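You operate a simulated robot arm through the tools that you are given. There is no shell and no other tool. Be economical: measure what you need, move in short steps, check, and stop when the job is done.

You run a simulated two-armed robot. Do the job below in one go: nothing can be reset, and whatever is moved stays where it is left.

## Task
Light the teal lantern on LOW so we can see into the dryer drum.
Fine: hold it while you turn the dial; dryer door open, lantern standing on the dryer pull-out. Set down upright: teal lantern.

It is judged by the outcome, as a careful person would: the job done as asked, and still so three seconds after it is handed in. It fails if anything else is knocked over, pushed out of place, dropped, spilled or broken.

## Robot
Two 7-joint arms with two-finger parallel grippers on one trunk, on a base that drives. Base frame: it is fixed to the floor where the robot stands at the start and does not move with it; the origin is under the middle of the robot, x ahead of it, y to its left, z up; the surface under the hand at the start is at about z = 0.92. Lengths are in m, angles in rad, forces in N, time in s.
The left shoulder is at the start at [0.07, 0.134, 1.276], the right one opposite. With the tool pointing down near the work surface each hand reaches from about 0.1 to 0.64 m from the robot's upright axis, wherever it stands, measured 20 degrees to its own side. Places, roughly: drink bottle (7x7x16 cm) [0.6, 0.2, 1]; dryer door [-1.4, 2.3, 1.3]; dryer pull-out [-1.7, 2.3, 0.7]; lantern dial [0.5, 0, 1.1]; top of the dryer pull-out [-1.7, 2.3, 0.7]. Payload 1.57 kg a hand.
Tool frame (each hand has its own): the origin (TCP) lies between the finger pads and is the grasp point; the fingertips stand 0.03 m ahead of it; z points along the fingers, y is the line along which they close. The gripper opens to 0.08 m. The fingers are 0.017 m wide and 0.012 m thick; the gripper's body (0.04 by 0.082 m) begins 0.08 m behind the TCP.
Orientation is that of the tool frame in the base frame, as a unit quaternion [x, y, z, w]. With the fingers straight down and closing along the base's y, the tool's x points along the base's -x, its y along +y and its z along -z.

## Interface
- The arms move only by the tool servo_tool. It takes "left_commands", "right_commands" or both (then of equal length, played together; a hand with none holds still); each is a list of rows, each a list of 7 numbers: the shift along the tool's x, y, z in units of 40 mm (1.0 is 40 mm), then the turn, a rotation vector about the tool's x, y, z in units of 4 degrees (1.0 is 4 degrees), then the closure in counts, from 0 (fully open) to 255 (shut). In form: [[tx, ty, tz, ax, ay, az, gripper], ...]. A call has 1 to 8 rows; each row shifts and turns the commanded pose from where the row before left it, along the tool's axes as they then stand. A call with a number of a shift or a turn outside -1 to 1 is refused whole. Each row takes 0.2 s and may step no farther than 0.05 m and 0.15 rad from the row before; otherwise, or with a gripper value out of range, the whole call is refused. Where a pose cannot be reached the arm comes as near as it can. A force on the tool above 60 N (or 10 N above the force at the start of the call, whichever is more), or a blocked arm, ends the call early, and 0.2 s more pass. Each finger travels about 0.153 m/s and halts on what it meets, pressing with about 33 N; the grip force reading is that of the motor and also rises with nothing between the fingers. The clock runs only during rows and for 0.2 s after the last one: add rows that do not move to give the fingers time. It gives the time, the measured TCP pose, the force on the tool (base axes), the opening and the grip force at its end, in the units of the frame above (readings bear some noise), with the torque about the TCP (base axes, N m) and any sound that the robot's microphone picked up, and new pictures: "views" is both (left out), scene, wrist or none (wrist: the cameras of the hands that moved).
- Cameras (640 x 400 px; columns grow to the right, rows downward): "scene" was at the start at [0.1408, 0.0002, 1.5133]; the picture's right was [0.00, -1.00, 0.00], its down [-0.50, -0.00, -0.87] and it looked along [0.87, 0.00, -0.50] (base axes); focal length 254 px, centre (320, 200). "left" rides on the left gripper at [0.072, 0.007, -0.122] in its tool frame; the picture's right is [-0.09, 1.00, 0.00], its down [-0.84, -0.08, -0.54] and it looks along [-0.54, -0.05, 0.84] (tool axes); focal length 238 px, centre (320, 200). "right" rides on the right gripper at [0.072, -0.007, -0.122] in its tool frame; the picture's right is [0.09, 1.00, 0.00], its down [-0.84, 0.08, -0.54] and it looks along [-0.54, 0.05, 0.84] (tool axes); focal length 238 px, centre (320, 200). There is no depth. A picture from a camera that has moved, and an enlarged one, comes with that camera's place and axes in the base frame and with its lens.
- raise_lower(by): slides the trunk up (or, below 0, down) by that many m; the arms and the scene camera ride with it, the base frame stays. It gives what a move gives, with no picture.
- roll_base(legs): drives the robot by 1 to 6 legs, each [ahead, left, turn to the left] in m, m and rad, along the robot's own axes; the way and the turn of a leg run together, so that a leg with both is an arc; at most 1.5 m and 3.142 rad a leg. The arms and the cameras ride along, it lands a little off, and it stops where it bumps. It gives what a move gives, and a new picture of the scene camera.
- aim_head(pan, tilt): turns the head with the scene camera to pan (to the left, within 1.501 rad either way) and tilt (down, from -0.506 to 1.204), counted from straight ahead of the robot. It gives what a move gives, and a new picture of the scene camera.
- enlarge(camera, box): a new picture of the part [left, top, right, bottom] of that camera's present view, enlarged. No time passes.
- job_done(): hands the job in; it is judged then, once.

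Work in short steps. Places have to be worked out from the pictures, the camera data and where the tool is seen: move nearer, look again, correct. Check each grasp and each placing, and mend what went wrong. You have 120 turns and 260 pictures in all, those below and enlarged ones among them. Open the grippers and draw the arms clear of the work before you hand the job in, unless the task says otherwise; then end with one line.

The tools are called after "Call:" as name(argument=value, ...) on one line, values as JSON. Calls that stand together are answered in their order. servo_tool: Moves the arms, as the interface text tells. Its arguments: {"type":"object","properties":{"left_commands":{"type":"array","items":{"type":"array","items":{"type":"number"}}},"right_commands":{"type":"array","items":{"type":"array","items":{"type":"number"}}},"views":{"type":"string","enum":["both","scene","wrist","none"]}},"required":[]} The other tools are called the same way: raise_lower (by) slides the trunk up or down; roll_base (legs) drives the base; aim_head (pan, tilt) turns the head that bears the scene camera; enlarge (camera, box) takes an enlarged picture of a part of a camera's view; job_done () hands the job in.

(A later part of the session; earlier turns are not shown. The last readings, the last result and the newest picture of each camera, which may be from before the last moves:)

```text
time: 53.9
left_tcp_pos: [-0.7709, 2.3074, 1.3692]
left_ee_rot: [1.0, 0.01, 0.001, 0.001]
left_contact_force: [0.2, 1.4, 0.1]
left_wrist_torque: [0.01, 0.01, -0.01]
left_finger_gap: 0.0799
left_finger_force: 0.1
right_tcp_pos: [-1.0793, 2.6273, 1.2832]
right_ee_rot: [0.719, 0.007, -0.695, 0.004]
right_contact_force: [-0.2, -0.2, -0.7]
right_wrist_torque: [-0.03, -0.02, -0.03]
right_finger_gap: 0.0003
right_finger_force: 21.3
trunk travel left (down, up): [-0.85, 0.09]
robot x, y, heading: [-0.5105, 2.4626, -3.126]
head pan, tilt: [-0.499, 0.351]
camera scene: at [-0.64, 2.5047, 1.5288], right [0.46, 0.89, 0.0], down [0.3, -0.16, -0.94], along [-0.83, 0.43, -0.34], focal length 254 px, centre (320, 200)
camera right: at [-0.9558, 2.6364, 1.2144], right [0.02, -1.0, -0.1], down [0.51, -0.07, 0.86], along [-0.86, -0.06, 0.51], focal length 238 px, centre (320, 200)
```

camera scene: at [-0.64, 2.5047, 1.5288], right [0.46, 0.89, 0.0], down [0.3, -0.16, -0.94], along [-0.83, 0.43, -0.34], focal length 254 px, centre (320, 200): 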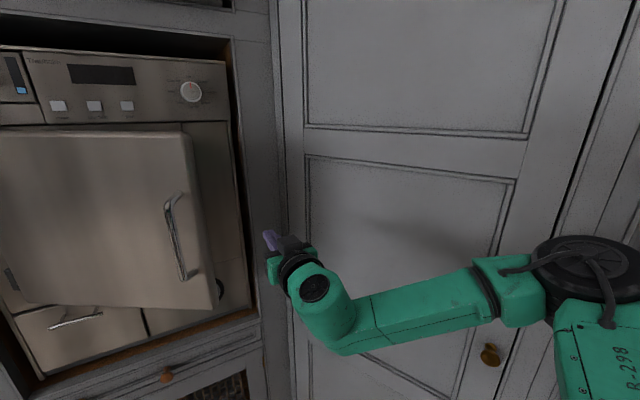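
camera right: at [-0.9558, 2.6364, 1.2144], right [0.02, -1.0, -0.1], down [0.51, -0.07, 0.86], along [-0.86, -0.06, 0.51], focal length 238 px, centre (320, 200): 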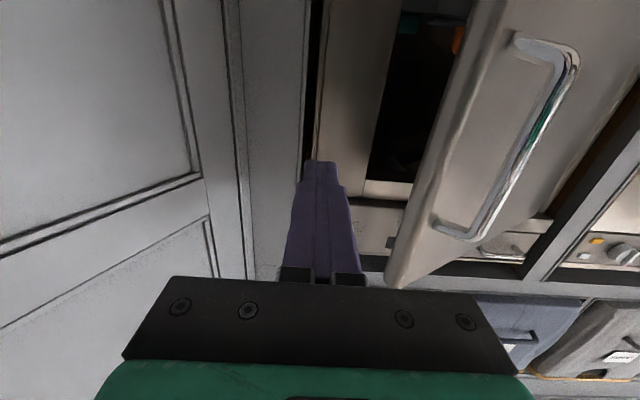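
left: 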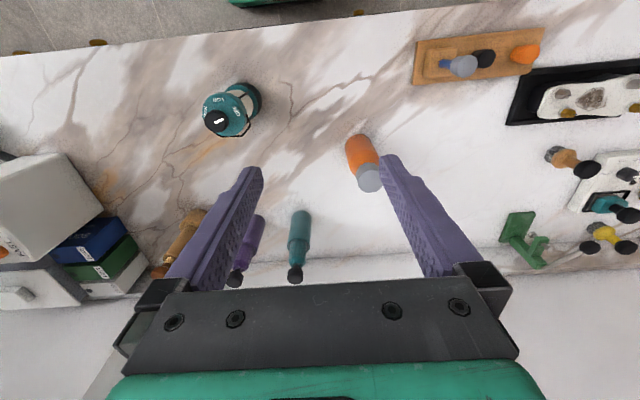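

Clear view: door ~40° open, finger right beside the free edge. Advance into the gap and sweep left to push the door open.

Call:
servo_tool(right_commands=[[0, 0, 0.9, 0, 0, 0, 255], [0, 0, 0.9, 0, 0, 0, 255], [0, 0, 0.8, 0, 0, 0, 255], [0, 0.9, 0, 0, 0, 0, 255], [0, 0.9, 0, 0, 0, 0, 255], [0, 0.9, 0, 0, 0, 0, 255], [0, 0.9, 0, 0, 0, 0, 255]], views="both")

```text
time: 55.5
left_tcp_pos: [-0.7701, 2.3062, 1.3684]
left_ee_rot: [1.0, 0.011, 0.001, 0.0]
left_contact_force: [-1.4, 0.0, 0.0]
left_wrist_torque: [-0.02, 0.03, -0.02]
left_finger_gap: 0.0798
left_finger_force: 0.1
right_tcp_pos: [-1.1521, 2.524, 1.2901]
right_ee_rot: [0.72, 0.006, -0.694, 0.003]
right_contact_force: [0.8, 2.9, -0.6]
right_wrist_torque: [0.01, -0.01, -0.09]
right_finger_gap: 0.0
right_finger_force: 21.5
right hand out of reach, approached as far as the arm can: row 6, 7
trunk travel left (down, up): [-0.85, 0.09]
robot x, y, heading: [-0.5078, 2.4618, -3.126]
head pan, tilt: [-0.499, 0.351]
camera scene: at [-0.6392, 2.5041, 1.5289], right [0.46, 0.89, 0.0], down [0.3, -0.16, -0.94], along [-0.83, 0.43, -0.34], focal length 254 px, centre (320, 200)
camera right: at [-1.0278, 2.534, 1.2218], right [0.02, -1.0, -0.1], down [0.51, -0.07, 0.86], along [-0.86, -0.06, 0.51], focal length 238 px, centre (320, 200)
```

scene: 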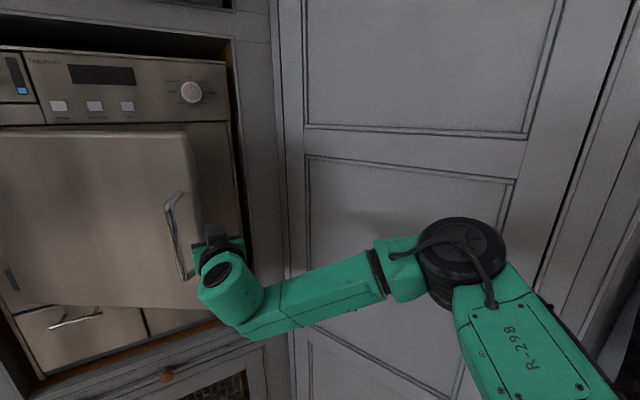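
right: 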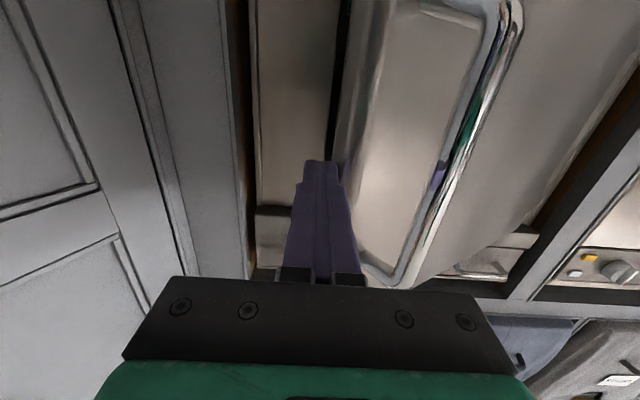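

The finger is behind the door's edge. Use the base to sweep left, pushing the door further open.

Call:
roll_base(legs=[[0, 0.2, 0]])

```text
time: 56.5
left_tcp_pos: [-0.7699, 2.275, 1.3703]
left_ee_rot: [1.0, 0.005, 0.001, 0.005]
left_contact_force: [0.4, 0.1, 0.2]
left_wrist_torque: [0.11, -0.03, -0.01]
left_finger_gap: 0.0801
left_finger_force: 0.0
right_tcp_pos: [-1.1549, 2.5226, 1.2921]
right_ee_rot: [0.719, -0.028, -0.694, -0.022]
right_contact_force: [22.4, 42.8, -1.6]
right_wrist_torque: [-0.02, 0.03, -1.13]
right_finger_gap: 0.0
right_finger_force: 20.9
trunk travel left (down, up): [-0.85, 0.09]
robot x, y, heading: [-0.5073, 2.4146, -3.142]
head pan, tilt: [-0.499, 0.351]
stopped in leg 1: the force on the tool passed its limit at 73 N (the readings are from after the stop); the commanded pose is now the measured one
camera scene: at [-0.6355, 2.4721, 1.5289], right [0.47, 0.88, -0.01], down [0.3, -0.17, -0.94], along [-0.83, 0.44, -0.34], focal length 254 px, centre (320, 200)
```

scene: 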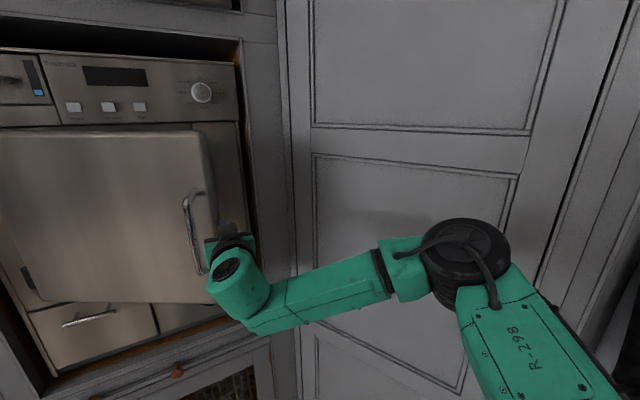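

Reaction force is along the door's end face: the finger pushes the edge rather than behind it. Step back right and go deeper while yawing the finger to hook behind.

Call:
servo_tool(right_commands=[[0, -0.8, 0, 0, 0, 0, 255], [0, -0.8, 0, -1, 0, 0, 255], [0, 0, 0.5, -1, 0, 0, 255], [0, 0, 0.5, -1, 0, 0, 255]], views="both")

```text
time: 57.5
left_tcp_pos: [-0.7727, 2.2624, 1.3678]
left_ee_rot: [1.0, 0.007, 0.003, 0.0]
left_contact_force: [-0.5, -0.7, -0.1]
left_wrist_torque: [0.0, -0.02, 0.0]
left_finger_gap: 0.0799
left_finger_force: 0.1
right_tcp_pos: [-1.1957, 2.5585, 1.2875]
right_ee_rot: [0.718, 0.061, -0.69, 0.061]
right_contact_force: [-0.3, -0.2, 0.0]
right_wrist_torque: [-0.01, 0.02, -0.06]
right_finger_gap: 0.0002
right_finger_force: 20.9
trunk travel left (down, up): [-0.85, 0.09]
robot x, y, heading: [-0.5081, 2.4179, -3.131]
head pan, tilt: [-0.499, 0.351]
camera scene: at [-0.6419, 2.458, 1.5286], right [0.47, 0.88, 0.0], down [0.31, -0.16, -0.94], along [-0.83, 0.44, -0.34], focal length 254 px, centre (320, 200)
camera right: at [-1.0739, 2.5877, 1.2183], right [0.17, -0.98, -0.09], down [0.51, 0.01, 0.86], along [-0.84, -0.19, 0.51], focal length 238 px, centre (320, 200)
```

scene: 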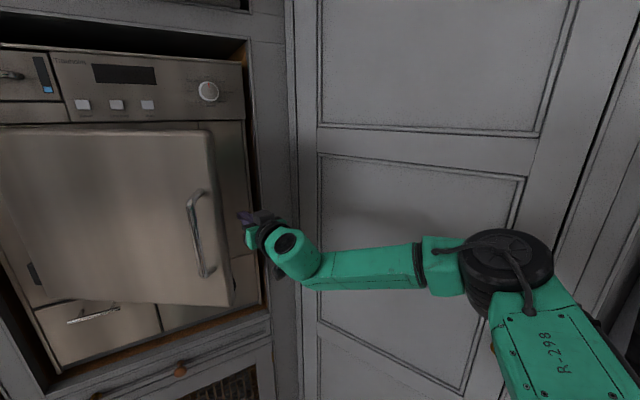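
right: 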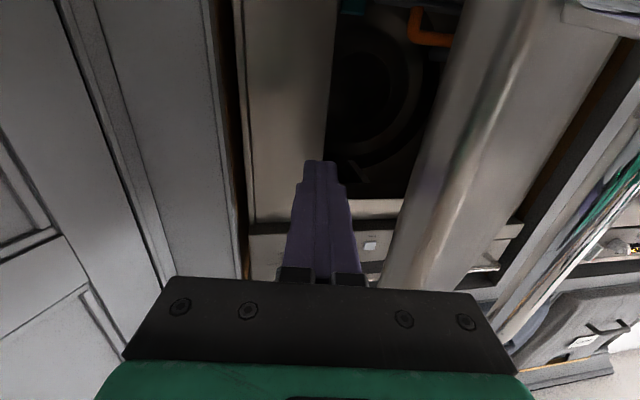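

Now the finger faces the opening between frame and door edge. Go deeper and yaw further behind the door.

Call:
servo_tool(right_commands=[[0, -0.2, 0.9, 0, 0, 0, 255], [0, 0, 0.9, -1, 0, 0, 255], [0, 0, 0, -1, 0, 0, 255], [0, 0, 0, -1, 0, 0, 255], [0, 0, 0, -1, 0, 0, 255], [0, 0, 0, -1, 0, 0, 255], [0, 0, 0, -1, 0, 0, 255]], views="both")

```text
time: 59.1
left_tcp_pos: [-0.7701, 2.265, 1.3699]
left_ee_rot: [1.0, 0.007, 0.001, 0.0]
left_contact_force: [0.4, -1.2, 0.1]
left_wrist_torque: [-0.02, 0.0, -0.03]
left_finger_gap: 0.08
left_finger_force: 0.2
right_tcp_pos: [-1.1424, 2.4943, 1.311]
right_ee_rot: [0.69, 0.197, -0.666, 0.203]
right_contact_force: [1.0, 0.3, 0.3]
right_wrist_torque: [0.0, 0.02, 0.01]
right_finger_gap: 0.0002
right_finger_force: 21.6
right hand out of reach, approached as far as the arm can: row 2, 3, 4, 5, 6, 7
trunk travel left (down, up): [-0.85, 0.09]
robot x, y, heading: [-0.5073, 2.4185, -3.137]
head pan, tilt: [-0.499, 0.351]
camera scene: at [-0.6374, 2.4607, 1.5289], right [0.47, 0.88, 0.0], down [0.3, -0.16, -0.94], along [-0.83, 0.44, -0.34], focal length 254 px, centre (320, 200)
camera right: at [-1.0417, 2.5675, 1.2412], right [0.54, -0.84, -0.07], down [0.47, 0.23, 0.86], along [-0.7, -0.5, 0.51], focal length 238 px, centre (320, 200)
```

scene: 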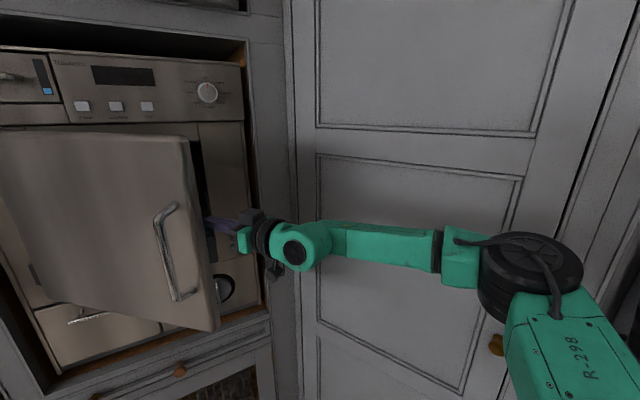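
right: 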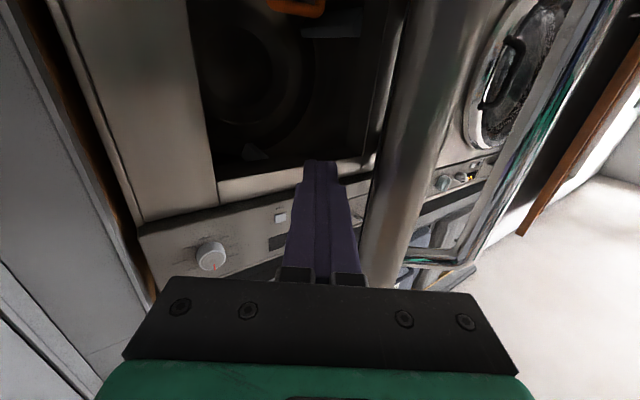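

The finger is now behind the door, which opened to ~50°. Continue with the base moving left/back.

Call:
roll_base(legs=[[-0.03, 0.2, 0]])

```text
time: 60.4
left_tcp_pos: [-0.7499, 2.1464, 1.3696]
left_ee_rot: [1.0, 0.006, 0.002, 0.004]
left_contact_force: [0.3, 0.0, -0.6]
left_wrist_torque: [-0.03, -0.02, 0.01]
left_finger_gap: 0.0799
left_finger_force: 0.1
right_tcp_pos: [-1.1228, 2.3809, 1.3104]
right_ee_rot: [0.692, 0.192, -0.666, 0.201]
right_contact_force: [11.0, 8.2, -4.8]
right_wrist_torque: [-0.26, 0.7, 0.7]
right_finger_gap: 0.0
right_finger_force: 20.6
trunk travel left (down, up): [-0.85, 0.09]
robot x, y, heading: [-0.4868, 2.2903, -3.137]
head pan, tilt: [-0.499, 0.351]
stopped in leg 1: the robot was blocked; the commanded pose is now the measured one
camera scene: at [-0.6165, 2.3424, 1.5286], right [0.47, 0.88, -0.01], down [0.3, -0.17, -0.94], along [-0.83, 0.44, -0.35], focal length 254 px, centre (320, 200)
```

scene: 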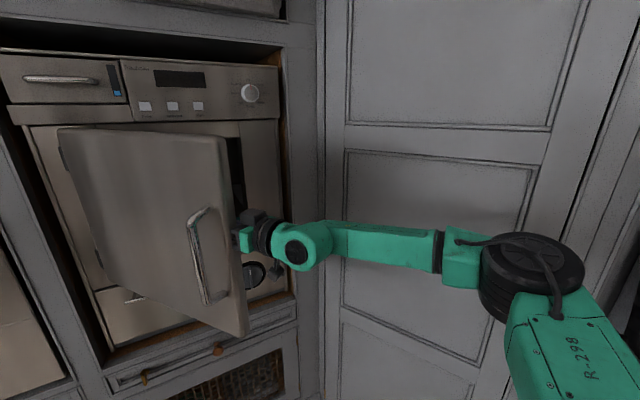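

Blocked; check the wrist view.

Call:
servo_tool(right_commands=[[0, 0, 0, 0, 0, 0, 255]], views="wrist")

Call:
aim_head(pan=0.1, tilt=0.5)

```text
time: 60.8
left_tcp_pos: [-0.7475, 2.1434, 1.3707]
left_ee_rot: [1.0, 0.005, 0.0, 0.003]
left_contact_force: [-0.4, -0.1, -1.1]
left_wrist_torque: [0.0, -0.03, 0.02]
left_finger_gap: 0.0802
left_finger_force: 0.1
right_tcp_pos: [-1.1209, 2.3767, 1.3136]
right_ee_rot: [0.69, 0.193, -0.668, 0.202]
right_contact_force: [11.7, 9.0, -2.1]
right_wrist_torque: [-0.18, 0.51, 0.69]
right_finger_gap: 0.0001
right_finger_force: 21.0
trunk travel left (down, up): [-0.85, 0.09]
robot x, y, heading: [-0.4871, 2.2908, -3.138]
head pan, tilt: [-0.499, 0.351]
camera right: at [-1.0189, 2.4489, 1.2417], right [0.54, -0.84, -0.07], down [0.47, 0.23, 0.85], along [-0.7, -0.49, 0.52], focal length 238 px, centre (320, 200)
```

right: 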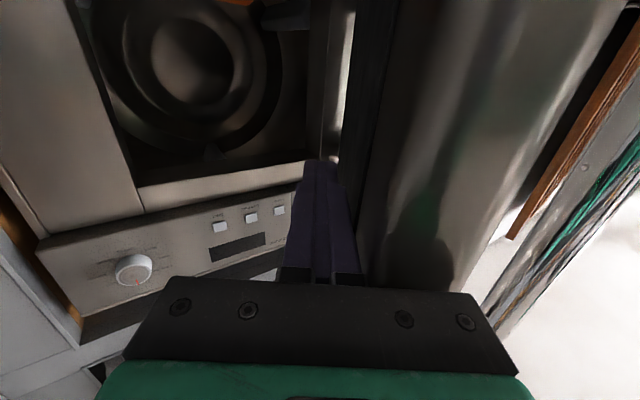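

```text
time: 61.8
left_tcp_pos: [-0.7459, 2.142, 1.37]
left_ee_rot: [1.0, 0.006, 0.0, 0.002]
left_contact_force: [0.1, 0.3, -0.2]
left_wrist_torque: [0.01, 0.01, 0.02]
left_finger_gap: 0.0802
left_finger_force: 0.2
right_tcp_pos: [-1.1196, 2.3768, 1.3137]
right_ee_rot: [0.69, 0.193, -0.668, 0.201]
right_contact_force: [12.3, 9.2, -5.3]
right_wrist_torque: [-0.26, 0.66, 0.75]
right_finger_gap: 0.0
right_finger_force: 21.7
trunk travel left (down, up): [-0.85, 0.09]
robot x, y, heading: [-0.4878, 2.2874, -3.133]
head pan, tilt: [0.099, 0.499]
camera scene: at [-0.6208, 2.2844, 1.5156], right [-0.11, 0.99, 0.0], down [0.47, 0.05, -0.88], along [-0.87, -0.09, -0.47], focal length 254 px, centre (320, 200)
```

scene: 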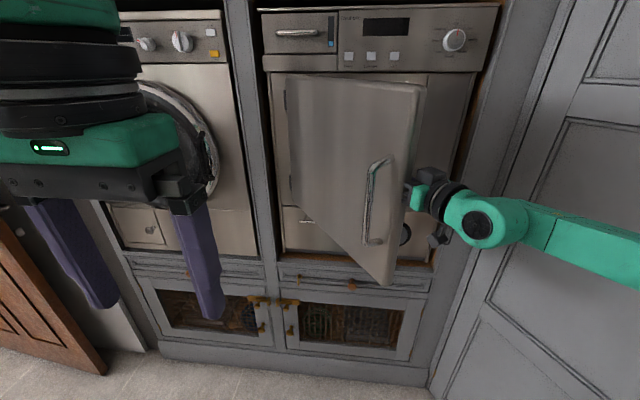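

The palm is butting the door's end face. Retract a little and push perpendicular to the door (back and left).

Call:
servo_tool(right_commands=[[0, 0, -0.9, 0, 0, 0, 255]], views="none")

Call:
roll_base(legs=[[-0.09, 0.12, 0], [-0.02, 0.1, 0]])

```text
time: 62.2
left_tcp_pos: [-0.7508, 2.1369, 1.3676]
left_ee_rot: [1.0, 0.006, 0.002, 0.001]
left_contact_force: [-0.1, -0.2, 0.2]
left_wrist_torque: [0.03, 0.04, 0.0]
left_finger_gap: 0.0799
left_finger_force: 0.0
right_tcp_pos: [-1.0946, 2.3905, 1.3119]
right_ee_rot: [0.691, 0.194, -0.667, 0.2]
right_contact_force: [-0.4, 1.0, -0.5]
right_wrist_torque: [-0.01, 0.04, 0.02]
right_finger_gap: 0.0001
right_finger_force: 21.1
trunk travel left (down, up): [-0.85, 0.09]
robot x, y, heading: [-0.4866, 2.2922, -3.13]
head pan, tilt: [0.099, 0.499]
```

```text
time: 64.3
left_tcp_pos: [-0.641, 1.923, 1.3688]
left_ee_rot: [1.0, 0.005, 0.003, 0.003]
left_contact_force: [0.3, 0.7, 0.1]
left_wrist_torque: [-0.05, 0.01, -0.04]
left_finger_gap: 0.0798
left_finger_force: 0.0
right_tcp_pos: [-0.9835, 2.1762, 1.3099]
right_ee_rot: [0.692, 0.192, -0.667, 0.201]
right_contact_force: [0.6, -0.6, 0.4]
right_wrist_torque: [-0.04, -0.01, 0.04]
right_finger_gap: 0.0
right_finger_force: 21.5
trunk travel left (down, up): [-0.85, 0.09]
robot x, y, heading: [-0.3757, 2.07, -3.134]
head pan, tilt: [0.099, 0.499]
camera scene: at [-0.5159, 2.0655, 1.515], right [-0.11, 0.99, 0.0], down [0.48, 0.05, -0.88], along [-0.87, -0.09, -0.48], focal length 254 px, centre (320, 200)
```

scene: 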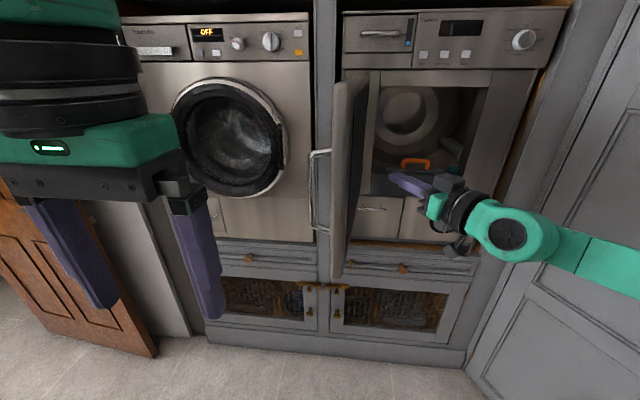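

Door is open about 85–90°. Now the pull-out: shift right, and lower the trunk so the hand is at knob height.

Call:
roll_base(legs=[[0, -0.2, 0]])

Call:
raise_lower(by=-0.55)

Call:
aim_head(pan=-0.1, tilt=0.35)

```text
time: 65.9
left_tcp_pos: [-0.6412, 2.1126, 1.3683]
left_ee_rot: [1.0, 0.005, 0.002, -0.002]
left_contact_force: [0.6, -1.0, -1.1]
left_wrist_torque: [0.05, 0.01, -0.01]
left_finger_gap: 0.0797
left_finger_force: 0.1
right_tcp_pos: [-0.9838, 2.3655, 1.3122]
right_ee_rot: [0.693, 0.195, -0.665, 0.199]
right_contact_force: [0.4, -1.3, 0.3]
right_wrist_torque: [0.05, -0.04, -0.02]
right_finger_gap: 0.0
right_finger_force: 21.1
trunk travel left (down, up): [-0.85, 0.09]
robot x, y, heading: [-0.3754, 2.2688, -3.137]
head pan, tilt: [0.099, 0.499]
camera scene: at [-0.516, 2.2534, 1.5151], right [-0.11, 0.99, 0.0], down [0.48, 0.05, -0.88], along [-0.87, -0.09, -0.48], focal length 254 px, centre (320, 200)
```

scene: 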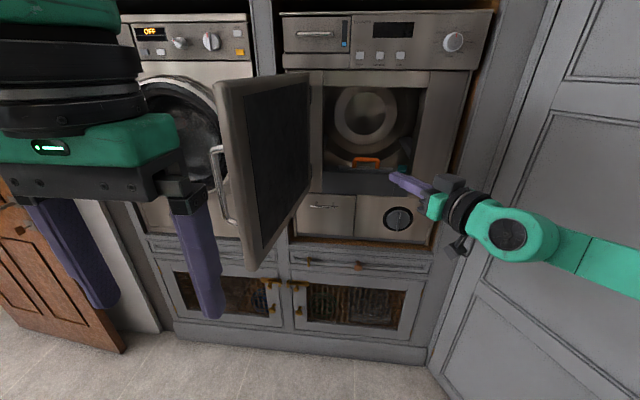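

```text
refused: -0.55 is not a number from -0.4 to 0.4
```

```text
time: 66.7
left_tcp_pos: [-0.6405, 2.1154, 1.3681]
left_ee_rot: [1.0, 0.005, 0.003, 0.0]
left_contact_force: [-0.4, -1.0, -0.6]
left_wrist_torque: [-0.01, 0.0, 0.02]
left_finger_gap: 0.0801
left_finger_force: 0.1
right_tcp_pos: [-0.9845, 2.37, 1.3112]
right_ee_rot: [0.691, 0.195, -0.666, 0.201]
right_contact_force: [-0.2, -0.5, 0.3]
right_wrist_torque: [0.03, 0.01, -0.01]
right_finger_gap: 0.0
right_finger_force: 20.7
trunk travel left (down, up): [-0.85, 0.09]
robot x, y, heading: [-0.3787, 2.2678, -3.132]
head pan, tilt: [-0.099, 0.351]
camera scene: at [-0.5184, 2.2768, 1.5287], right [0.09, 1.0, 0.0], down [0.34, -0.03, -0.94], along [-0.94, 0.09, -0.34], focal length 254 px, centre (320, 200)
```

scene: 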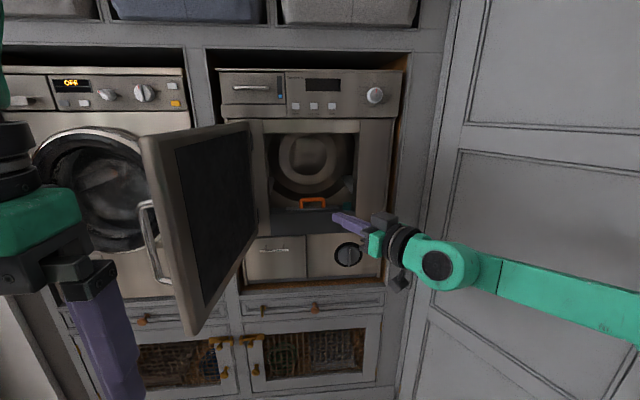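

Door is beyond 90°. Lower the trunk in two steps.

Call:
raise_lower(by=-0.4)

Call:
raise_lower(by=-0.2)

Call:
servo_tool(right_commands=[[0, 0, 0, 1, 0, 0, 0], [0, 0, 0, 1, 0, 0, 0], [0, 0, 0, 1, 0, 0, 0], [0, 0, 0, 1, 0, 0, 0], [0, 0, 0, 1, 0, 0, 0], [0, 0, 0, 1, 0, 0, 0], [0, 0, 0, 1, 0, 0, 0], [0, 0, 0, 0.3, 0, 0, 0]], views="both")

```text
time: 70.5
left_tcp_pos: [-0.64, 2.116, 0.9681]
left_ee_rot: [1.0, 0.005, 0.003, 0.001]
left_contact_force: [-0.4, -0.3, -0.3]
left_wrist_torque: [0.0, -0.02, 0.02]
left_finger_gap: 0.0802
left_finger_force: 0.1
right_tcp_pos: [-0.9843, 2.3708, 0.9102]
right_ee_rot: [0.691, 0.195, -0.666, 0.201]
right_contact_force: [-0.2, -0.8, 0.2]
right_wrist_torque: [0.01, 0.01, 0.0]
right_finger_gap: 0.0001
right_finger_force: 20.9
trunk travel left (down, up): [-0.45, 0.49]
robot x, y, heading: [-0.3738, 2.2656, -3.136]
head pan, tilt: [-0.099, 0.351]
```

```text
time: 72.7
left_tcp_pos: [-0.6409, 2.1166, 0.7697]
left_ee_rot: [1.0, 0.006, 0.003, 0.0]
left_contact_force: [0.1, -0.1, -0.1]
left_wrist_torque: [-0.02, 0.02, -0.03]
left_finger_gap: 0.0802
left_finger_force: 0.0
right_tcp_pos: [-0.9838, 2.3697, 0.7118]
right_ee_rot: [0.691, 0.195, -0.667, 0.201]
right_contact_force: [0.5, 0.2, -0.4]
right_wrist_torque: [-0.01, -0.01, 0.01]
right_finger_gap: 0.0
right_finger_force: 21.7
trunk travel left (down, up): [-0.25, 0.69]
robot x, y, heading: [-0.3738, 2.2665, -3.135]
head pan, tilt: [-0.099, 0.351]
```

```text
time: 74.5
left_tcp_pos: [-0.6411, 2.117, 0.7686]
left_ee_rot: [1.0, 0.006, 0.003, 0.001]
left_contact_force: [0.2, 0.0, 0.1]
left_wrist_torque: [-0.03, 0.0, -0.03]
left_finger_gap: 0.0798
left_finger_force: 0.0
right_tcp_pos: [-0.985, 2.3717, 0.7118]
right_ee_rot: [0.719, 0.019, -0.694, 0.019]
right_contact_force: [-0.2, 1.3, 0.5]
right_wrist_torque: [-0.02, 0.03, 0.01]
right_finger_gap: 0.0798
right_finger_force: 0.1
trunk travel left (down, up): [-0.25, 0.69]
robot x, y, heading: [-0.3756, 2.2694, -3.13]
head pan, tilt: [-0.099, 0.351]
camera scene: at [-0.5184, 2.2771, 0.9288], right [0.09, 1.0, 0.0], down [0.34, -0.03, -0.94], along [-0.94, 0.09, -0.34], focal length 254 px, centre (320, 200)
camera right: at [-0.8605, 2.3846, 0.6421], right [0.06, -0.99, -0.09], down [0.51, -0.05, 0.86], along [-0.86, -0.1, 0.51], focal length 238 px, centre (320, 200)
```

scene: 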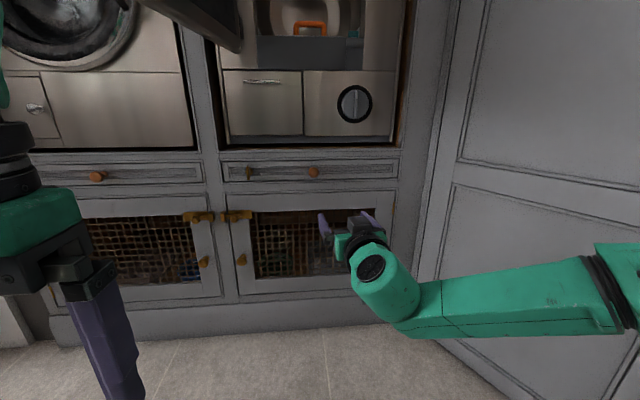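
right: 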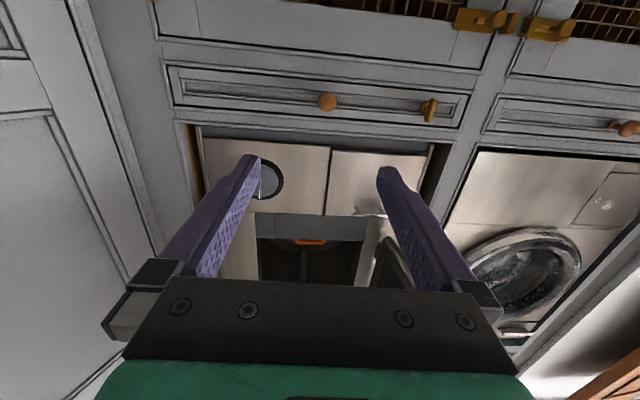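

Knob and a brass turn-piece on the pull-out front. Zoom on both.

Call:
enlarge(camera="scene", box=[210, 140, 340, 225])

Call:
enlarge(camera="right", box=[290, 60, 490, 160])

```text
4.71 times, centred on (275, 182) of scene
camera zoom: at [-0.5184, 2.2771, 0.9288], right [0.09, 1.0, 0.0], down [0.34, -0.03, -0.94], along [-0.94, 0.09, -0.34], focal length 1195 px, centre (532, 282)
```

zoom: 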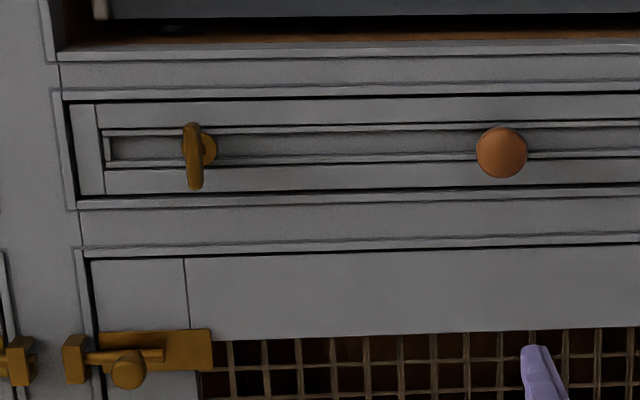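

```text
3.20 times, centred on (390, 110) of right
camera zoom: at [-0.8605, 2.3846, 0.6421], right [0.06, -0.99, -0.09], down [0.51, -0.05, 0.86], along [-0.86, -0.1, 0.51], focal length 763 px, centre (96, 488)
```

zoom: 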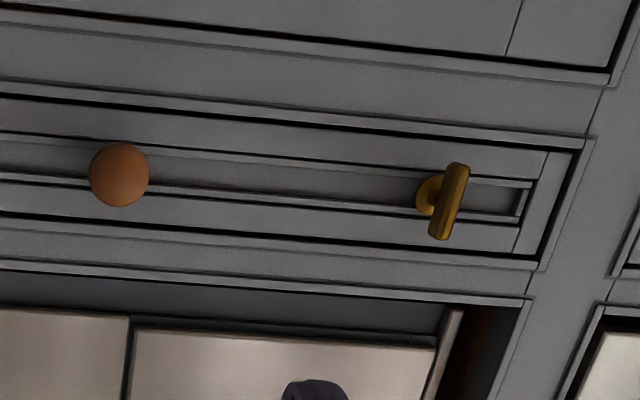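

Triangulated: knob at (-1.385, 2.333, 0.718), T-handle at (-1.385, 2.112, 0.72). Try the knob first: drive in and align.

Call:
roll_base(legs=[[0.28, 0.04, 0]])

Call:
servo_tool(right_commands=[[-0.15, 0, 0, 0.7, 0, 0, 0], [0, 0, 0, 0, 0, 0, 0]], views="both")

```text
time: 76.4
left_tcp_pos: [-0.9193, 2.073, 0.7685]
left_ee_rot: [1.0, 0.007, 0.003, 0.0]
left_contact_force: [-0.6, 0.3, -0.1]
left_wrist_torque: [0.01, -0.01, 0.0]
left_finger_gap: 0.0796
left_finger_force: 0.1
right_tcp_pos: [-1.263, 2.3257, 0.7118]
right_ee_rot: [0.72, 0.021, -0.693, 0.02]
right_contact_force: [-0.6, 0.5, -0.2]
right_wrist_torque: [0.0, 0.02, 0.0]
right_finger_gap: 0.0802
right_finger_force: 0.0
trunk travel left (down, up): [-0.25, 0.69]
robot x, y, heading: [-0.6515, 2.2291, -3.132]
head pan, tilt: [-0.099, 0.351]
camera scene: at [-0.7973, 2.2338, 0.9287], right [0.09, 1.0, 0.0], down [0.34, -0.03, -0.94], along [-0.94, 0.08, -0.34], focal length 254 px, centre (320, 200)
```

scene: 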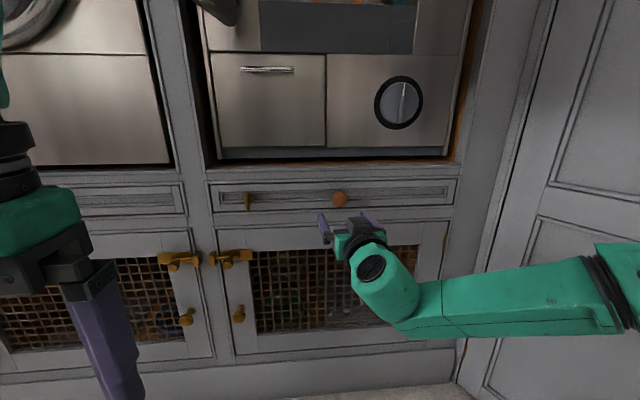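

```text
time: 77.0
left_tcp_pos: [-0.9182, 2.0728, 0.7685]
left_ee_rot: [1.0, 0.007, 0.002, 0.001]
left_contact_force: [-0.2, -0.3, -0.5]
left_wrist_torque: [0.01, -0.02, 0.01]
left_finger_gap: 0.0802
left_finger_force: 0.1
right_tcp_pos: [-1.2636, 2.3258, 0.7164]
right_ee_rot: [0.719, 0.004, -0.695, 0.003]
right_contact_force: [0.2, -0.3, 0.2]
right_wrist_torque: [0.02, 0.03, 0.03]
right_finger_gap: 0.08
right_finger_force: 0.0
trunk travel left (down, up): [-0.25, 0.69]
robot x, y, heading: [-0.6538, 2.2262, -3.128]
head pan, tilt: [-0.099, 0.351]
camera scene: at [-0.7969, 2.2339, 0.9288], right [0.09, 1.0, 0.0], down [0.34, -0.03, -0.94], along [-0.94, 0.08, -0.34], focal length 254 px, centre (320, 200)
camera right: at [-1.1391, 2.3343, 0.6481], right [0.01, -1.0, -0.09], down [0.51, -0.07, 0.86], along [-0.86, -0.06, 0.51], focal length 238 px, centre (320, 200)
```

scene: 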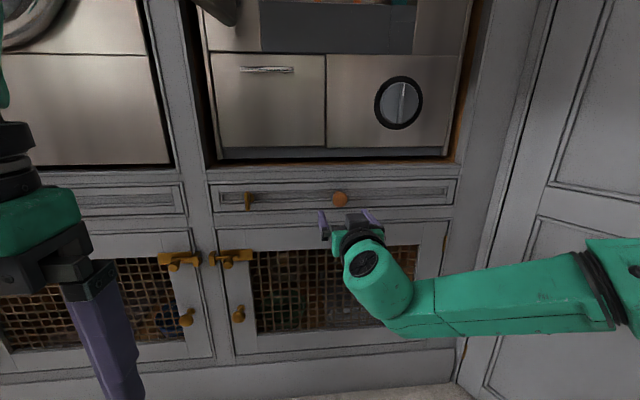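
right: 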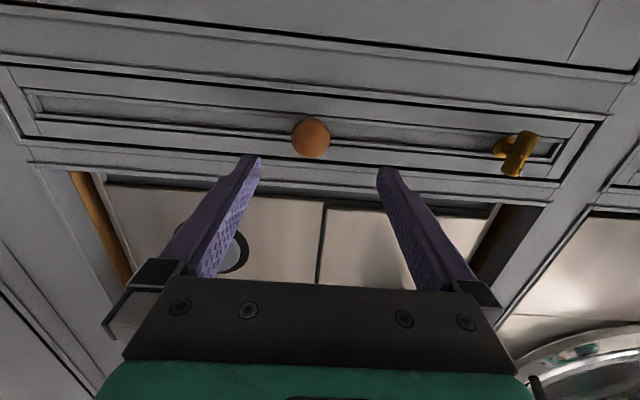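

Knob confirmed at (−1.385, 2.333, 0.72). Advance and close on it.

Call:
servo_tool(right_commands=[[-0.1, -0.17, 0.9, 0, 0, 0, 0], [0, 0, 0.9, 0, 0, 0, 0], [0, 0, 0.9, 0, 0, 0, 0], [0, 0, 0, 0, 0, 0, 255], [0, 0, 0, 0, 0, 0, 255], [0, 0, 0, 0, 0, 0, 255]], views="wrist")

```text
time: 78.4
left_tcp_pos: [-0.9201, 2.0692, 0.7687]
left_ee_rot: [1.0, 0.008, 0.003, -0.001]
left_contact_force: [0.0, 0.1, 0.5]
left_wrist_torque: [0.03, 0.02, -0.04]
left_finger_gap: 0.0802
left_finger_force: 0.1
right_tcp_pos: [-1.3619, 2.3328, 0.7194]
right_ee_rot: [0.721, 0.011, -0.693, 0.006]
right_contact_force: [-0.2, -22.2, -2.4]
right_wrist_torque: [-0.04, 0.27, 0.49]
right_finger_gap: 0.0379
right_finger_force: 43.3
right hand out of reach, approached as far as the arm can: row 3
trunk travel left (down, up): [-0.25, 0.69]
robot x, y, heading: [-0.6521, 2.2291, -3.13]
head pan, tilt: [-0.099, 0.351]
camera right: at [-1.2375, 2.3437, 0.6493], right [0.02, -0.99, -0.1], down [0.51, -0.07, 0.86], along [-0.86, -0.07, 0.51], focal length 238 px, centre (320, 200)
```

right: 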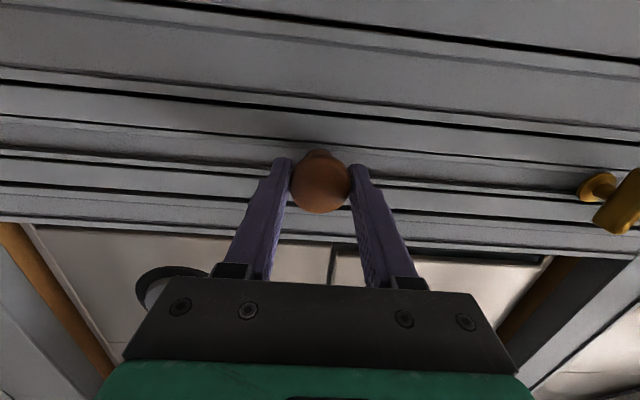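

Knob gripped (38 mm). Pull gently to see whether it's latched.

Call:
servo_tool(right_commands=[[0, 0, -0.5, 0, 0, 0, 255], [0, 0, -0.5, 0, 0, 0, 255]], views="wrist")

```text
time: 79.0
left_tcp_pos: [-0.9194, 2.0688, 0.7675]
left_ee_rot: [1.0, 0.008, 0.003, -0.001]
left_contact_force: [-1.0, -0.3, 0.8]
left_wrist_torque: [0.03, -0.02, -0.03]
left_finger_gap: 0.0801
left_finger_force: 0.0
right_tcp_pos: [-1.3229, 2.3342, 0.7184]
right_ee_rot: [0.722, 0.01, -0.692, 0.005]
right_contact_force: [2.5, -28.3, -7.2]
right_wrist_torque: [0.05, 0.51, 0.11]
right_finger_gap: 0.0376
right_finger_force: 44.1
trunk travel left (down, up): [-0.25, 0.69]
robot x, y, heading: [-0.6539, 2.2221, -3.127]
head pan, tilt: [-0.099, 0.351]
camera right: at [-1.1978, 2.344, 0.6498], right [0.02, -0.99, -0.1], down [0.51, -0.07, 0.86], along [-0.86, -0.07, 0.5], focal length 238 px, centre (320, 200)
```

right: 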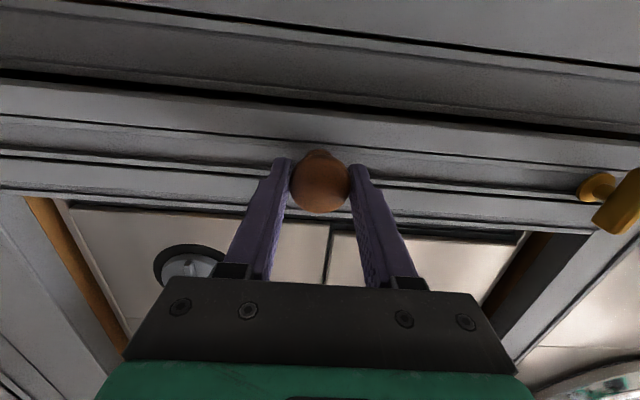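

The pull-out slides freely. Continue pulling by backing the base.

Call:
roll_base(legs=[[-0.26, 0, 0]])

```text
time: 80.9
left_tcp_pos: [-0.6591, 2.0721, 0.7668]
left_ee_rot: [1.0, 0.007, 0.003, -0.001]
left_contact_force: [-0.1, 0.2, -0.1]
left_wrist_torque: [0.01, -0.01, 0.01]
left_finger_gap: 0.08
left_finger_force: 0.0
right_tcp_pos: [-1.0605, 2.3326, 0.7181]
right_ee_rot: [0.722, 0.013, -0.691, 0.006]
right_contact_force: [0.9, -34.8, -8.5]
right_wrist_torque: [0.31, -0.09, -0.05]
right_finger_gap: 0.0376
right_finger_force: 43.9
trunk travel left (down, up): [-0.25, 0.69]
robot x, y, heading: [-0.3938, 2.2302, -3.128]
head pan, tilt: [-0.099, 0.351]
camera scene: at [-0.5373, 2.2318, 0.9286], right [0.09, 1.0, 0.01], down [0.34, -0.02, -0.94], along [-0.94, 0.08, -0.34], focal length 254 px, centre (320, 200)
```

scene: 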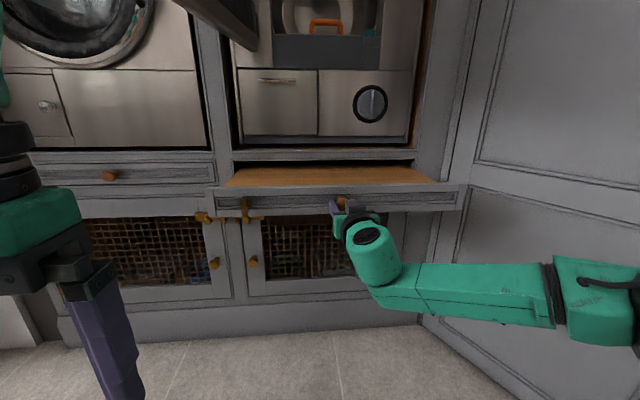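

The pull-out (wood shelf) is out ~30 cm. Release the knob and back off.

Call:
servo_tool(right_commands=[[0, 0, 0, 0, 0, 0, 120], [0, 0, 0, 0, 0, 0, 0], [0, 0, 0, 0, 0, 0, 0]], views="none")

Call:
roll_base(legs=[[-0.12, 0, 0]])

Call:
raise_lower(by=0.35)

Call:
aim_head(pan=0, tilt=0.6)

```text
time: 81.7
left_tcp_pos: [-0.6585, 2.0758, 0.7693]
left_ee_rot: [1.0, 0.007, 0.002, 0.0]
left_contact_force: [0.4, -0.6, 0.0]
left_wrist_torque: [-0.04, 0.02, -0.02]
left_finger_gap: 0.0801
left_finger_force: 0.1
right_tcp_pos: [-1.0602, 2.3361, 0.7185]
right_ee_rot: [0.723, 0.01, -0.691, 0.007]
right_contact_force: [0.4, 0.1, -1.0]
right_wrist_torque: [-0.03, 0.02, 0.0]
right_finger_gap: 0.08
right_finger_force: 0.0
trunk travel left (down, up): [-0.25, 0.69]
robot x, y, heading: [-0.3914, 2.2263, -3.133]
head pan, tilt: [-0.099, 0.351]
```

```text
time: 82.9
left_tcp_pos: [-0.5356, 2.0775, 0.7693]
left_ee_rot: [1.0, 0.007, 0.003, 0.001]
left_contact_force: [-0.2, 0.0, 0.1]
left_wrist_torque: [0.01, 0.04, 0.0]
left_finger_gap: 0.08
left_finger_force: 0.1
right_tcp_pos: [-0.9388, 2.3382, 0.719]
right_ee_rot: [0.722, 0.011, -0.692, 0.008]
right_contact_force: [0.2, -0.2, 0.3]
right_wrist_torque: [-0.03, -0.01, 0.01]
right_finger_gap: 0.0799
right_finger_force: 0.1
trunk travel left (down, up): [-0.25, 0.69]
robot x, y, heading: [-0.2693, 2.2276, -3.128]
head pan, tilt: [-0.099, 0.351]
camera scene: at [-0.4147, 2.2381, 0.9289], right [0.09, 1.0, 0.0], down [0.34, -0.03, -0.94], along [-0.94, 0.08, -0.34], focal length 254 px, centre (320, 200)
```

scene: 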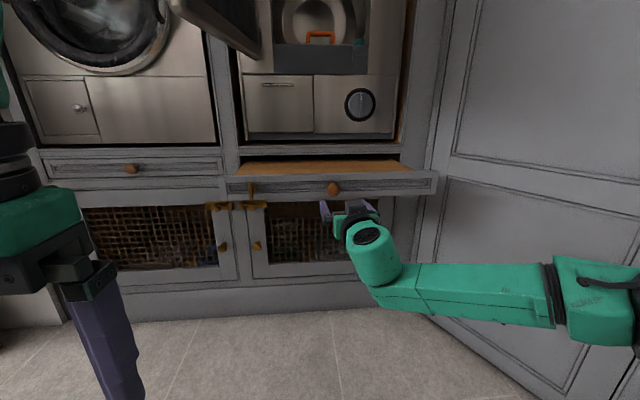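

```text
time: 86.3
left_tcp_pos: [-0.5367, 2.0759, 1.1185]
left_ee_rot: [1.0, 0.006, 0.003, 0.001]
left_contact_force: [-0.1, 1.0, -0.7]
left_wrist_torque: [0.0, 0.01, 0.01]
left_finger_gap: 0.0803
left_finger_force: 0.0
right_tcp_pos: [-0.9404, 2.3376, 1.0698]
right_ee_rot: [0.722, 0.011, -0.692, 0.008]
right_contact_force: [0.4, -0.1, -0.5]
right_wrist_torque: [0.01, 0.01, -0.01]
right_finger_gap: 0.08
right_finger_force: 0.0
trunk travel left (down, up): [-0.6, 0.34]
robot x, y, heading: [-0.2746, 2.2336, -3.129]
head pan, tilt: [-0.099, 0.351]
```

```text
time: 87.1
left_tcp_pos: [-0.5363, 2.0764, 1.1199]
left_ee_rot: [1.0, 0.007, 0.003, 0.002]
left_contact_force: [-0.1, 0.4, 1.0]
left_wrist_torque: [0.01, 0.02, 0.04]
left_finger_gap: 0.0797
left_finger_force: 0.1
right_tcp_pos: [-0.9396, 2.3387, 1.0693]
right_ee_rot: [0.722, 0.011, -0.691, 0.009]
right_contact_force: [-0.4, 0.1, -0.1]
right_wrist_torque: [0.0, 0.02, 0.0]
right_finger_gap: 0.08
right_finger_force: 0.0
trunk travel left (down, up): [-0.6, 0.34]
robot x, y, heading: [-0.2752, 2.2289, -3.131]
head pan, tilt: [0.0, 0.6]
camera scene: at [-0.411, 2.229, 1.2561], right [-0.01, 1.0, 0.0], down [0.56, 0.01, -0.83], along [-0.83, -0.01, -0.56], focal length 254 px, centre (320, 200)
```

scene: 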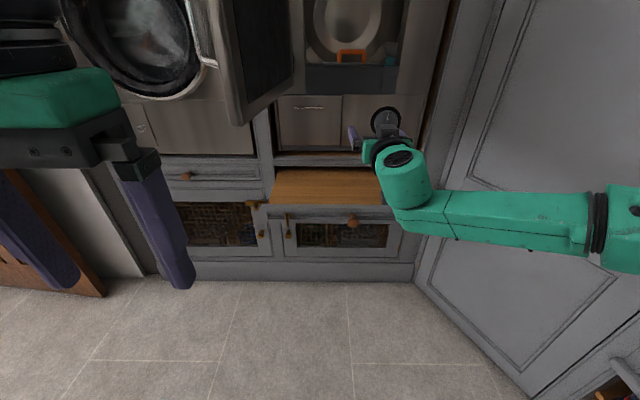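

Shelf top appears at z≈0.75, x −1.42…−1.11, y ≈2.07…2.55, door held open. Now return to the counter: raise trunk, drive back.

Call:
raise_lower(by=0.25)

Call:
roll_base(legs=[[0, 1.0, 0], [0.25, 0.43, 0], [0, 0, 3.135], [0, -0.8, 0], [0.25, 0, 0]])

```text
time: 89.7
left_tcp_pos: [-0.5367, 2.0768, 1.3696]
left_ee_rot: [1.0, 0.007, 0.003, 0.002]
left_contact_force: [-0.5, 0.0, -0.2]
left_wrist_torque: [-0.01, 0.02, 0.01]
left_finger_gap: 0.0802
left_finger_force: 0.0
right_tcp_pos: [-0.9394, 2.3387, 1.3172]
right_ee_rot: [0.721, 0.011, -0.692, 0.008]
right_contact_force: [0.0, -0.6, 0.6]
right_wrist_torque: [0.0, 0.02, 0.0]
right_finger_gap: 0.0803
right_finger_force: 0.1
trunk travel left (down, up): [-0.85, 0.09]
robot x, y, heading: [-0.274, 2.2272, -3.13]
head pan, tilt: [0.0, 0.6]
```

```text
time: 110.1
left_tcp_pos: [0.0474, 0.1795, 1.3696]
left_ee_rot: [-0.032, 0.999, 0.001, -0.001]
left_contact_force: [0.1, -0.1, -0.3]
left_wrist_torque: [0.03, -0.04, 0.01]
left_finger_gap: 0.0799
left_finger_force: 0.0
right_tcp_pos: [0.463, -0.06, 1.3208]
right_ee_rot: [-0.028, 0.72, 0.025, 0.692]
right_contact_force: [0.1, 0.9, 0.4]
right_wrist_torque: [0.03, 0.01, 0.01]
right_finger_gap: 0.0801
right_finger_force: 0.1
trunk travel left (down, up): [-0.85, 0.09]
robot x, y, heading: [-0.2066, 0.0168, 0.067]
head pan, tilt: [0.0, 0.6]
camera scene: at [-0.0706, 0.0221, 1.5064], right [0.06, -1.0, 0.0], down [-0.56, -0.04, -0.83], along [0.82, 0.05, -0.56], focal length 254 px, centre (320, 200)
```

scene: 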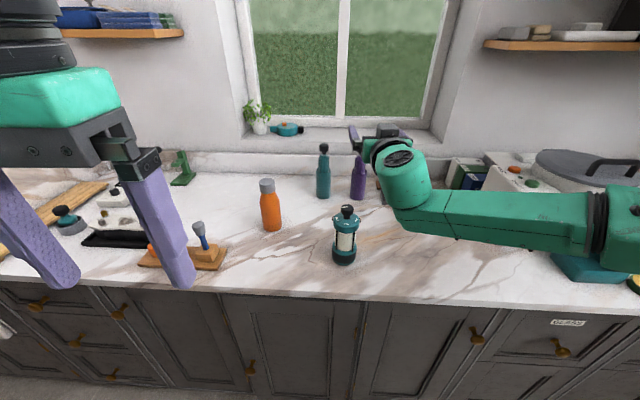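

Robot sits at (-0.21, 0.02), yawed 0.067. Correct the yaw, advance to x≈-0.1; then pitch the right hand down ~36° and pull it back.

Call:
roll_base(legs=[[0.1, 0, -0.067]])

Call:
servo_tool(right_commands=[[0, -0.6, -0.9, 0, 1, 0, 0], [0, -0.6, -0.9, 0, 1, 0, 0], [0, -0.6, -0.8, 0, 1, 0, 0], [0, -0.6, -0.8, 0, 1, 0, 0], [0, 0, -0.8, 0, 1, 0, 0], [0, 0, 0, 0, 1, 0, 0], [0, 0, 0, 0, 1, 0, 0], [0, 0, 0, 0, 1, 0, 0]], views="both")

```text
time: 111.3
left_tcp_pos: [0.1555, 0.1671, 1.3703]
left_ee_rot: [0.001, 1.0, 0.001, 0.0]
left_contact_force: [-0.7, 0.0, -0.4]
left_wrist_torque: [-0.01, -0.04, 0.02]
left_finger_gap: 0.0801
left_finger_force: 0.0
right_tcp_pos: [0.553, -0.1022, 1.323]
right_ee_rot: [-0.005, 0.72, 0.002, 0.694]
right_contact_force: [-0.4, 0.3, 0.0]
right_wrist_torque: [-0.02, 0.0, -0.02]
right_finger_gap: 0.0802
right_finger_force: 0.0
trunk travel left (down, up): [-0.85, 0.09]
robot x, y, heading: [-0.1066, 0.0137, -0.01]
head pan, tilt: [0.0, 0.6]
camera scene: at [0.0261, 0.0167, 1.5067], right [-0.01, -1.0, 0.0], down [-0.56, 0.0, -0.83], along [0.83, 0.0, -0.56], focal length 254 px, centre (320, 200)
```

scene: 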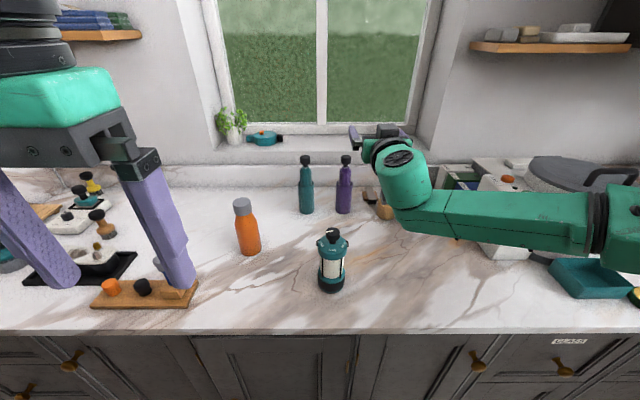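

```text
time: 113.1
left_tcp_pos: [0.1598, 0.1658, 1.3698]
left_ee_rot: [0.001, 1.0, 0.0, -0.001]
left_contact_force: [-0.1, 0.6, 0.0]
left_wrist_torque: [0.0, 0.0, 0.0]
left_finger_gap: 0.08
left_finger_force: 0.1
right_tcp_pos: [0.3941, -0.2003, 1.3495]
right_ee_rot: [-0.005, 0.884, 0.001, 0.467]
right_contact_force: [-0.3, 0.1, -0.9]
right_wrist_torque: [-0.01, -0.03, -0.01]
right_finger_gap: 0.0801
right_finger_force: 0.0
trunk travel left (down, up): [-0.85, 0.09]
robot x, y, heading: [-0.1054, 0.0167, -0.005]
head pan, tilt: [0.0, 0.6]
camera scene: at [0.0317, 0.0161, 1.5061], right [-0.01, -1.0, 0.0], down [-0.56, 0.0, -0.83], along [0.83, 0.0, -0.56], focal length 254 px, centre (320, 200)
camera right: at [0.2529, -0.2072, 1.3571], right [-0.06, 0.99, -0.08], down [0.02, 0.08, 1.0], along [1.0, 0.06, -0.03], focal length 238 px, centre (320, 200)
```

scene: 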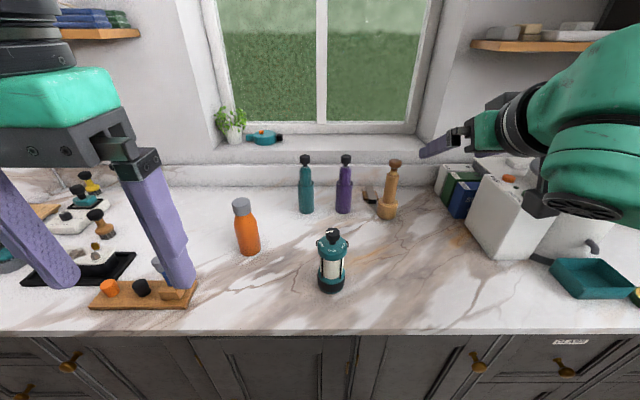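
right: 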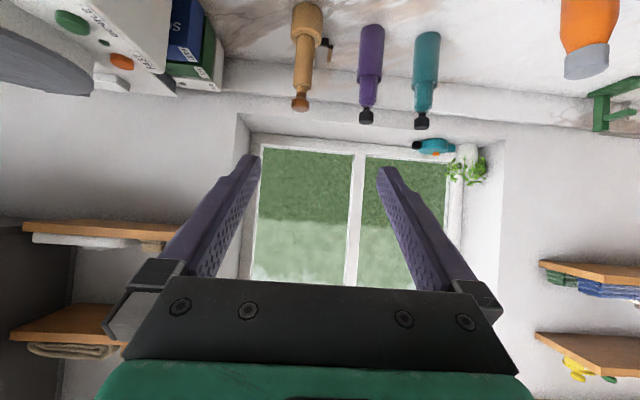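

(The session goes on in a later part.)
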